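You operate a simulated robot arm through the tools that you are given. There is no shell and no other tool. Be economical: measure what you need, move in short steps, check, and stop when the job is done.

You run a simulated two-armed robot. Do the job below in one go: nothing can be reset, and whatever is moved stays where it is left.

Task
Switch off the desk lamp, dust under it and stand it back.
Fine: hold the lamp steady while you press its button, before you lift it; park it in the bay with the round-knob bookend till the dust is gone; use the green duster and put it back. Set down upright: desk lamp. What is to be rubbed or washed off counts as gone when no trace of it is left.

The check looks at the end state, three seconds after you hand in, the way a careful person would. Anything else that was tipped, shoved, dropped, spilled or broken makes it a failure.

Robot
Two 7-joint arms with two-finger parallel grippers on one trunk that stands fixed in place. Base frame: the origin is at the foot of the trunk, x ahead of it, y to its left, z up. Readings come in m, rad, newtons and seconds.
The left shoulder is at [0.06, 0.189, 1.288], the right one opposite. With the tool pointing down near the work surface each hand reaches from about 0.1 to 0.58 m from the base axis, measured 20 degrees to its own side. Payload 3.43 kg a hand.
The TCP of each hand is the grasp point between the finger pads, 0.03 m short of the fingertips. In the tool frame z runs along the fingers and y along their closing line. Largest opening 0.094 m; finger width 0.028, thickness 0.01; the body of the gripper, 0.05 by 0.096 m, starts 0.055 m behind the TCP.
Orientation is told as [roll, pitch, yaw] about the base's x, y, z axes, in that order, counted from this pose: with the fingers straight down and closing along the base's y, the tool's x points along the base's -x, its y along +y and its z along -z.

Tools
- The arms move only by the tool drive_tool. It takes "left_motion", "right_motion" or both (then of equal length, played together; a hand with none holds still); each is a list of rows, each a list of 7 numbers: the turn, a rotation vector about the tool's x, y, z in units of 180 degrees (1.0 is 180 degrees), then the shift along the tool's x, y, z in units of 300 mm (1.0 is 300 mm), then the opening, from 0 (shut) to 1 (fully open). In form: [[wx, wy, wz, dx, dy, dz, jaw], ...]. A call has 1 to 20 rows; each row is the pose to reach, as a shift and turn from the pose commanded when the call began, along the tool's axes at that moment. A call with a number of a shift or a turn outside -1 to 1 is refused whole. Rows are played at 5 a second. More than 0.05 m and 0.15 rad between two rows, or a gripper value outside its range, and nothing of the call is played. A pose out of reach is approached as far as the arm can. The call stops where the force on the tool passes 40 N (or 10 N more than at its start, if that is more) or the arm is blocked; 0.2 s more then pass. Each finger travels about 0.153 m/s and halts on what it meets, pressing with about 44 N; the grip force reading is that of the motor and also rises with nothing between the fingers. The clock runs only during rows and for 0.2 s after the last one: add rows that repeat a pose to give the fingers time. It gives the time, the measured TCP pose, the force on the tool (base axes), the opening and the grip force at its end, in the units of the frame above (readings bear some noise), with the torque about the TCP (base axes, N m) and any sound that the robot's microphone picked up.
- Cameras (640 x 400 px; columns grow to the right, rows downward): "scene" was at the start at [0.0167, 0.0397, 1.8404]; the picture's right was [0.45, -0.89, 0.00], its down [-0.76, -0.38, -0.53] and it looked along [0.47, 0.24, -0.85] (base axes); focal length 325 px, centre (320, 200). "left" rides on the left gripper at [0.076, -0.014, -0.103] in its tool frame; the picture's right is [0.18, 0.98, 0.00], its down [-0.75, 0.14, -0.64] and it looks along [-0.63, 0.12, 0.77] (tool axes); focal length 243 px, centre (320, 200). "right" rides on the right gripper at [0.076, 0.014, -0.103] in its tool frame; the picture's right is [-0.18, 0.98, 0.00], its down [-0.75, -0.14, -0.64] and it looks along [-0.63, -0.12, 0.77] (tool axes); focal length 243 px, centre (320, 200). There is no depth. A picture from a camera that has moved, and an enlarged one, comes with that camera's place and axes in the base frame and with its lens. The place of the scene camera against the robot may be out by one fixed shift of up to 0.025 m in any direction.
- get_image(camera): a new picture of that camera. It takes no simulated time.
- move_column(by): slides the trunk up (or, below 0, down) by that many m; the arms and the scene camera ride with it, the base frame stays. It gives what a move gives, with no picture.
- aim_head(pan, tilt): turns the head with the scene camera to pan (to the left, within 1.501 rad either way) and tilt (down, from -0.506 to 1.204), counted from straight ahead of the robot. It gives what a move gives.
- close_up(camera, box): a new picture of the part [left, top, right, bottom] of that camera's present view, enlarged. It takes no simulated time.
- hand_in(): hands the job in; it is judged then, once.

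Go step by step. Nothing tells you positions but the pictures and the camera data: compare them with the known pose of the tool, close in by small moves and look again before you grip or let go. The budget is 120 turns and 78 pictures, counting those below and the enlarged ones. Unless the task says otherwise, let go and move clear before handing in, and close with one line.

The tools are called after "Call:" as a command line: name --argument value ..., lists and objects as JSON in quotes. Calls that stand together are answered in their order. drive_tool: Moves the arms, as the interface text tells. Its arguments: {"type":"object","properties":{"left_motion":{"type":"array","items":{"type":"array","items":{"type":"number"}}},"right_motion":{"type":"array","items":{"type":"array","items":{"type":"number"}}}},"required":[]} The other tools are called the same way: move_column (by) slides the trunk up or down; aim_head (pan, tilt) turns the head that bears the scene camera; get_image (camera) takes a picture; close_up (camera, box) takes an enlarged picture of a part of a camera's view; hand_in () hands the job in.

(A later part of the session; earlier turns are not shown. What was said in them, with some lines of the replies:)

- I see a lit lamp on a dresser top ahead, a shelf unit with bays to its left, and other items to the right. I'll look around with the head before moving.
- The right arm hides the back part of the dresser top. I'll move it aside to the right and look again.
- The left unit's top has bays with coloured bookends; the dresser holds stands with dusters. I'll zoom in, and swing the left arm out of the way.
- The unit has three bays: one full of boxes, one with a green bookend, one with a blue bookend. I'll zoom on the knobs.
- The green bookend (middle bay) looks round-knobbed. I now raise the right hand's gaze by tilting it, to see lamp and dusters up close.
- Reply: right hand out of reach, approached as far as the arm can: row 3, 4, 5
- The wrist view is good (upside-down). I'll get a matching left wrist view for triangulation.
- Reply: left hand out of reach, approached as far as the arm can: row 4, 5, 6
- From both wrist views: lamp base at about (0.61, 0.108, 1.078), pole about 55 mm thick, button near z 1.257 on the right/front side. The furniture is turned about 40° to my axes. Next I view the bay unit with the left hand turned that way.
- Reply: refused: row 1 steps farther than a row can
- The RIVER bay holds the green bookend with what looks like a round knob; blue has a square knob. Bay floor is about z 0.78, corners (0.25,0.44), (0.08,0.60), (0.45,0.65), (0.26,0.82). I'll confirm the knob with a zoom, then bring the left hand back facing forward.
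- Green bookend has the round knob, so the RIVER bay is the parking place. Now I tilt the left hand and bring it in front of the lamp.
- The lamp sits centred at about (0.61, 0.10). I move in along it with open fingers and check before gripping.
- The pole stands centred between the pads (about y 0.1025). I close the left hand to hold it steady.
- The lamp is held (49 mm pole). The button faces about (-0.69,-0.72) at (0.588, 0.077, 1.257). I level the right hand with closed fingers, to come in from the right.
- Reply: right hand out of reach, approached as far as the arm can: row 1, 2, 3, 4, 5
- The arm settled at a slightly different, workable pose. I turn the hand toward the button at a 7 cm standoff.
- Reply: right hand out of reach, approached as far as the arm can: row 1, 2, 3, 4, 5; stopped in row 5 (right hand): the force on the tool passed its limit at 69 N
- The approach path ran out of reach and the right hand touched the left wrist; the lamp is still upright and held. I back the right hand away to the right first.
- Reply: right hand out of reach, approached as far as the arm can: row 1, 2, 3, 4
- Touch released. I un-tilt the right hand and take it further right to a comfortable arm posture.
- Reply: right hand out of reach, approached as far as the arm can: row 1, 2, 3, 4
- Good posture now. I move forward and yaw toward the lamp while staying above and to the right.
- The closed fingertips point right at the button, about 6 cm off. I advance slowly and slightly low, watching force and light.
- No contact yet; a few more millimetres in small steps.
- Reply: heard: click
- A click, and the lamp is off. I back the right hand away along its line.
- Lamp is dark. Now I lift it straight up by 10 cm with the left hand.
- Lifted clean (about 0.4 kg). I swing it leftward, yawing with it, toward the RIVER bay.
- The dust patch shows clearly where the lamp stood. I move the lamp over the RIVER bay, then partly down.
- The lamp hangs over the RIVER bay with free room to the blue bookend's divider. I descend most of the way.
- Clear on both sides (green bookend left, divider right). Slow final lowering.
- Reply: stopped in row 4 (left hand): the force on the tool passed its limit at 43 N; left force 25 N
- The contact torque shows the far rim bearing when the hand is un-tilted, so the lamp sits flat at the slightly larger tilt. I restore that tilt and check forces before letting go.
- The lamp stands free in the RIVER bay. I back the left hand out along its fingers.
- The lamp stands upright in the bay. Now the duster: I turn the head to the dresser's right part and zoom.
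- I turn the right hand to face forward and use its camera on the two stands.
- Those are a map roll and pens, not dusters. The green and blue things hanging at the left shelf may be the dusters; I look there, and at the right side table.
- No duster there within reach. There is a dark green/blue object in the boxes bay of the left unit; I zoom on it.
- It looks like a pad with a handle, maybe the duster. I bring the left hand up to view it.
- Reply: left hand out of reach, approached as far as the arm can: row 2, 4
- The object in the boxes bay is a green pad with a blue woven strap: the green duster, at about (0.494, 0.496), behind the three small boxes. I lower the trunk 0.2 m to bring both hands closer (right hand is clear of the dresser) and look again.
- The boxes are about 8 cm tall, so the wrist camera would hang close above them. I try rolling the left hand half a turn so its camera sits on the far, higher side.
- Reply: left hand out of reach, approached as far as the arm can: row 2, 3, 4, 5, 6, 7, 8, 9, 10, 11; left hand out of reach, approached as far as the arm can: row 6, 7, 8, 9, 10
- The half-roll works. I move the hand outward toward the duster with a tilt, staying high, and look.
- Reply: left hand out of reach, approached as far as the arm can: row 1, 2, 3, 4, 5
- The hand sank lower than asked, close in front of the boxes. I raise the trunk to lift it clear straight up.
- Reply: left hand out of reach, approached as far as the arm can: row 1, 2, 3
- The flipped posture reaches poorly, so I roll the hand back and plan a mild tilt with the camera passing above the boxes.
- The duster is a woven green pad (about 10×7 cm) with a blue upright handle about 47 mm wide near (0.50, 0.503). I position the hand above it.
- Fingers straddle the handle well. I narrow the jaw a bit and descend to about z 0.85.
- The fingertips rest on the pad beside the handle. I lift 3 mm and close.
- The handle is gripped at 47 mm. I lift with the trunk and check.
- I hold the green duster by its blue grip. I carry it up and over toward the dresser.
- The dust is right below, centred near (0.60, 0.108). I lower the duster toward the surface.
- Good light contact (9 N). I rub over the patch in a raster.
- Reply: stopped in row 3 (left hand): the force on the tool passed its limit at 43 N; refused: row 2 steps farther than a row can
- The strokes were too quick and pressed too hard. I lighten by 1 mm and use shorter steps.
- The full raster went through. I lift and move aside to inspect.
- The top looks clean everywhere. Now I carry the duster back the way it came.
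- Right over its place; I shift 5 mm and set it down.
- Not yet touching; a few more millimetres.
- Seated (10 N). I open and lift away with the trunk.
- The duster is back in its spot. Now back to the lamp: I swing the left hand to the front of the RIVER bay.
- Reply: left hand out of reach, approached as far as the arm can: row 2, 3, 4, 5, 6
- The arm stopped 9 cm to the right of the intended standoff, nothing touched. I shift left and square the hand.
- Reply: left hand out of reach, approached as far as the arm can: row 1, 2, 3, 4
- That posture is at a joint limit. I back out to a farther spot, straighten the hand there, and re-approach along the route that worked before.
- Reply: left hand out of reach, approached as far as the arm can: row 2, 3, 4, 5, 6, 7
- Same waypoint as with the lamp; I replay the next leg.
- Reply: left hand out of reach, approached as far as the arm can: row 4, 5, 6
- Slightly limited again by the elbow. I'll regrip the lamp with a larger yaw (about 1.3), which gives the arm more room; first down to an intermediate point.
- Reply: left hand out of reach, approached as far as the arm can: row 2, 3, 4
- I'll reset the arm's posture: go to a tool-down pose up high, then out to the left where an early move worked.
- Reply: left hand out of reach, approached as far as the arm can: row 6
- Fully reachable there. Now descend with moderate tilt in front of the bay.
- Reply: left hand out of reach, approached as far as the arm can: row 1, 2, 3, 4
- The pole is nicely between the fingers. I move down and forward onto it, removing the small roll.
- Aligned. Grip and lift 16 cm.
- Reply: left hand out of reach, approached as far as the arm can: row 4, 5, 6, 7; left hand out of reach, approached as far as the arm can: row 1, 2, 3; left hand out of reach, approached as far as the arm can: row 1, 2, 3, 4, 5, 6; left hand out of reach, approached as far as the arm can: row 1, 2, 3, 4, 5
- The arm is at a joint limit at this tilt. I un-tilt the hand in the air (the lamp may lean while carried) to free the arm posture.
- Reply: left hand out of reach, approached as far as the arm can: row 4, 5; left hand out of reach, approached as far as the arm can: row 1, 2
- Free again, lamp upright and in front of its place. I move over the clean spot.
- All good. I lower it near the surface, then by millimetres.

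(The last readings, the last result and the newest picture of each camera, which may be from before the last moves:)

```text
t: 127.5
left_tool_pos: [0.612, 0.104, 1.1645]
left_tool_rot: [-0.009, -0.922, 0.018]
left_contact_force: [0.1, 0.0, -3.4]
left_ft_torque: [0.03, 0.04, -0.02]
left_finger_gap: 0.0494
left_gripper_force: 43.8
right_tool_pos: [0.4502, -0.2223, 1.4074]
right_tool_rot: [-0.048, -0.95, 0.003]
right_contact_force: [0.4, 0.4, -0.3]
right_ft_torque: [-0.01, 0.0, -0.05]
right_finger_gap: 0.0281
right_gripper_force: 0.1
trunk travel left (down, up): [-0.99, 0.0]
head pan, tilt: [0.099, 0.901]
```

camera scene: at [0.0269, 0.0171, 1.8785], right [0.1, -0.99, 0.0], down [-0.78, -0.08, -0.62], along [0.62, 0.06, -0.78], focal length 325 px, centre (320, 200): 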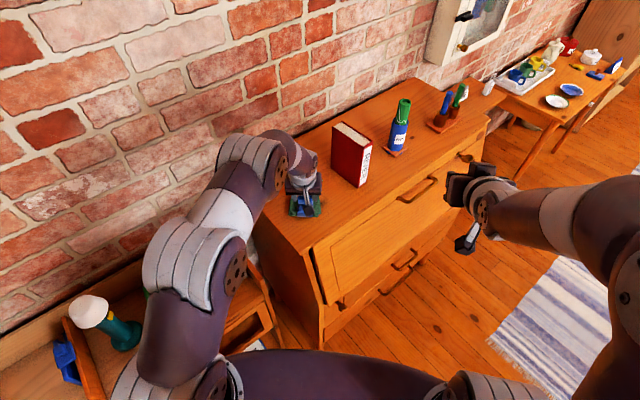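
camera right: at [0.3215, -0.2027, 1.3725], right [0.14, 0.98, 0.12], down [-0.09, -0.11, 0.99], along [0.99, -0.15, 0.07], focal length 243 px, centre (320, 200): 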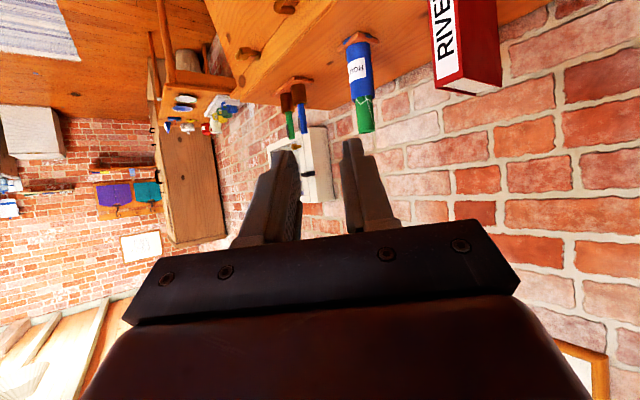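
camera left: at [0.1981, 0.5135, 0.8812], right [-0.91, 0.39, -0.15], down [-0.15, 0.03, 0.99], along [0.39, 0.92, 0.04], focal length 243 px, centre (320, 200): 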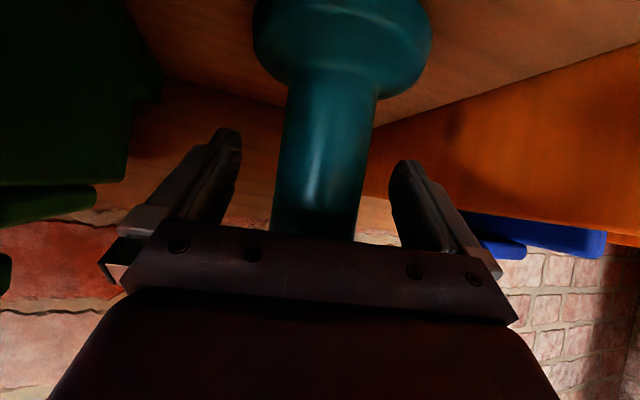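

Call:
drive_tool --left_motion '[[0, 0, 0, 0.0026, 0, 0.002, 0], [0, 0, 0, 0.0053, 0, 0.004, 0], [0, 0, 0, 0.0079, 0, 0.006, 0]]'

```text
t: 128.2
left_tool_pos: [0.6108, 0.1036, 1.16]
left_tool_rot: [-0.009, -0.92, 0.017]
left_contact_force: [0.3, -0.1, -3.7]
left_ft_torque: [-0.04, 0.04, 0.02]
left_finger_gap: 0.0493
left_gripper_force: 44.2
right_tool_pos: [0.4485, -0.2213, 1.406]
right_tool_rot: [-0.047, -0.952, 0.0]
right_contact_force: [-0.6, -0.4, 0.1]
right_ft_torque: [-0.03, -0.01, 0.02]
right_finger_gap: 0.0279
right_gripper_force: 0.1
trunk travel left (down, up): [-0.99, 0.0]
head pan, tilt: [0.099, 0.901]
```

Call:
drive_tool --left_motion '[[0, 0, 0, 0.0026, 0, 0.002, 0], [0, 0, 0, 0.0053, 0, 0.004, 0]]'

```text
t: 128.8
left_tool_pos: [0.6114, 0.1045, 1.1602]
left_tool_rot: [-0.009, -0.926, 0.017]
left_contact_force: [0.2, -1.4, 5.1]
left_ft_torque: [0.17, 0.27, 0.05]
left_finger_gap: 0.0495
left_gripper_force: 43.6
right_tool_pos: [0.4489, -0.223, 1.4058]
right_tool_rot: [-0.045, -0.951, 0.001]
right_contact_force: [-0.1, 1.2, -0.1]
right_ft_torque: [-0.03, -0.02, -0.01]
right_finger_gap: 0.0285
right_gripper_force: 0.1
trunk travel left (down, up): [-0.99, 0.0]
head pan, tilt: [0.099, 0.901]
```

Seated with about 9 N and little torque. I open the fingers.

Call:
drive_tool --left_motion '[[0, 0, 0, 0, 0, 0, 0.55], [0, 0, 0, 0, 0, 0, 0.8], [0, 0, 0, 0, 0, 0, 1], [0, 0, 0, 0, 0, 0, 1]]'

Call:
get_image --camera "left"

```text
t: 129.8
left_tool_pos: [0.6104, 0.1048, 1.1585]
left_tool_rot: [-0.008, -0.924, 0.016]
left_contact_force: [0.3, 0.2, 0.2]
left_ft_torque: [0.03, -0.01, 0.0]
left_finger_gap: 0.0937
left_gripper_force: 0.0
right_tool_pos: [0.4501, -0.2209, 1.4065]
right_tool_rot: [-0.047, -0.951, 0.003]
right_contact_force: [0.1, -0.6, 0.8]
right_ft_torque: [0.01, -0.03, -0.02]
right_finger_gap: 0.0283
right_gripper_force: 0.0
trunk travel left (down, up): [-0.99, 0.0]
head pan, tilt: [0.099, 0.901]
```

```text
8 pictures are left
camera left: at [0.4842, 0.0897, 1.159], right [-0.12, 0.98, -0.15], down [-0.06, 0.15, 0.99], along [0.99, 0.13, 0.04], focal length 243 px, centre (320, 200)
```

left: 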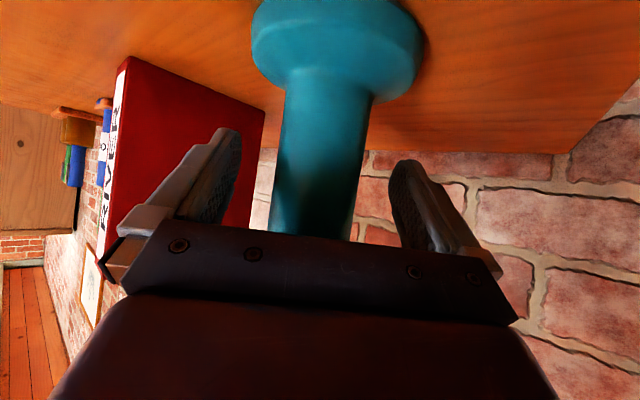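

It stands just as in the first picture. I withdraw the left hand along the approach line and raise it.

Call:
drive_tool --left_motion '[[0, 0, 0, 0.04, 0, -0.09, 1], [0, 0, 0, 0.09, 0, -0.2, 1], [0, 0, 0, 0.14, 0, -0.32, 1], [0, 0, 0, 0.2, 0, -0.437, 1], [0, 0, 0, 0.17, 0.1, -0.55, 1], [0, 0, 0, 0.14, 0.2, -0.66, 1]]'

Call:
get_image --camera "left"

Call:
get_image --camera "scene"

```text
t: 131.2
left_tool_pos: [0.4236, 0.1635, 1.2439]
left_tool_rot: [-0.01, -0.922, 0.017]
left_contact_force: [0.1, 0.2, -0.4]
left_ft_torque: [0.0, 0.01, -0.02]
left_finger_gap: 0.0939
left_gripper_force: 0.0
right_tool_pos: [0.4474, -0.2197, 1.4063]
right_tool_rot: [-0.047, -0.952, 0.004]
right_contact_force: [-0.9, 0.4, -0.5]
right_ft_torque: [-0.03, -0.01, -0.03]
right_finger_gap: 0.0283
right_gripper_force: 0.1
trunk travel left (down, up): [-0.99, 0.0]
head pan, tilt: [0.099, 0.901]
```

```text
7 pictures are left
camera left: at [0.2968, 0.1483, 1.2454], right [-0.12, 0.98, -0.15], down [-0.06, 0.15, 0.99], along [0.99, 0.13, 0.04], focal length 243 px, centre (320, 200)
```

left: 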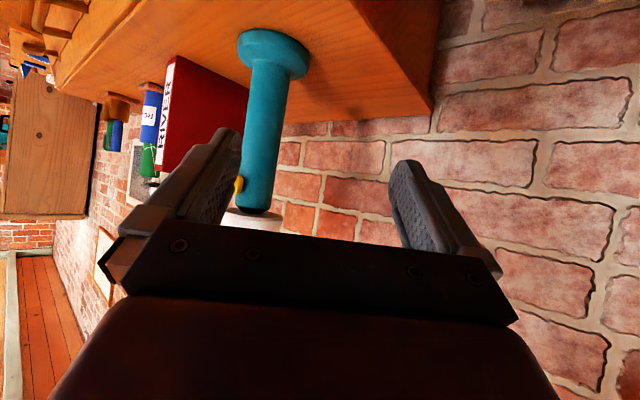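

```text
6 pictures are left
camera scene: at [0.0284, 0.0185, 1.8786], right [0.1, -1.0, 0.0], down [-0.78, -0.08, -0.62], along [0.62, 0.06, -0.78], focal length 325 px, centre (320, 200)
```

scene: 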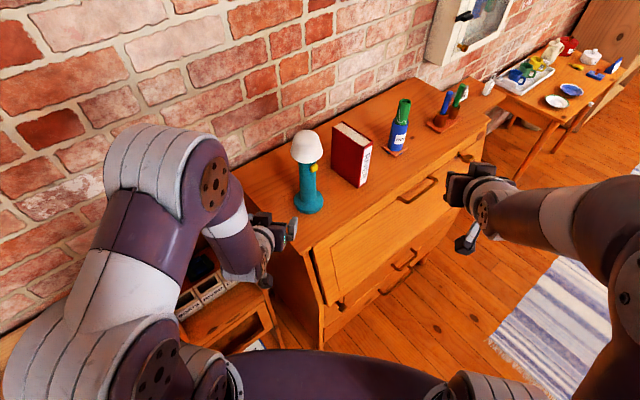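

Lamp stands upright and off. One zoom around its base, and one on the duster's bay, to be sure.

Call:
close_up --camera "scene" --box '[250, 120, 390, 230]'

Call:
aim_head --pan 0.8 --tilt 1.0

Call:
get_image --camera "scene"

```text
3.64 times, centred on (320, 175) of scene
camera zoom: at [0.0284, 0.0185, 1.8786], right [0.1, -1.0, 0.0], down [-0.78, -0.08, -0.62], along [0.62, 0.06, -0.78], focal length 1183 px, centre (320, 291)
```

zoom: 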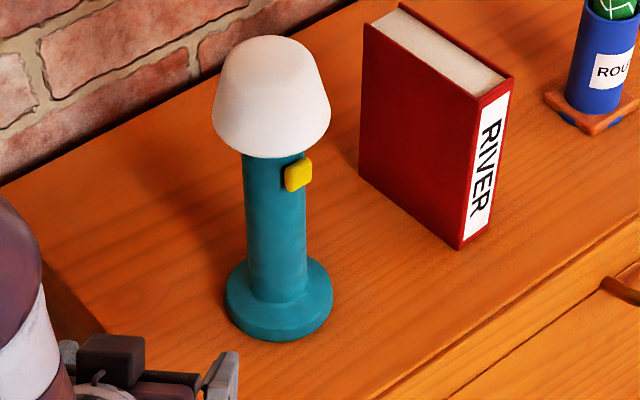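

```text
t: 132.3
left_tool_pos: [0.425, 0.1619, 1.2431]
left_tool_rot: [-0.008, -0.921, 0.017]
left_contact_force: [0.5, -0.4, 0.4]
left_ft_torque: [-0.01, 0.0, 0.03]
left_finger_gap: 0.0939
left_gripper_force: 0.1
right_tool_pos: [0.4484, -0.2211, 1.406]
right_tool_rot: [-0.047, -0.95, 0.003]
right_contact_force: [-0.8, -0.7, -0.3]
right_ft_torque: [-0.03, -0.01, -0.02]
right_finger_gap: 0.0281
right_gripper_force: 0.0
trunk travel left (down, up): [-0.99, 0.0]
head pan, tilt: [0.799, 1.0]
```

```text
4 pictures are left
camera scene: at [0.0042, 0.0584, 1.8714], right [0.72, -0.7, 0.0], down [-0.59, -0.6, -0.54], along [0.38, 0.39, -0.84], focal length 325 px, centre (320, 200)
```

scene: 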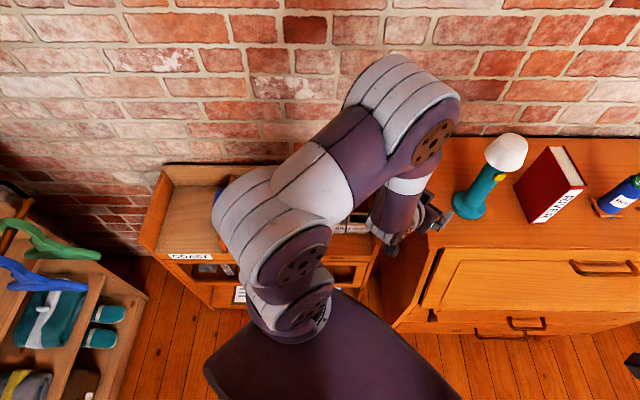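

Everything looks in order: the lamp is off, upright on a clean top, the duster is back in its bay, and both hands are clear. I hand in.

Call:
hand_in

```text
The job is handed in.
```

The lamp is off and standing upright where it was, the top under it is dusted clean, and the green duster is back in its bay.
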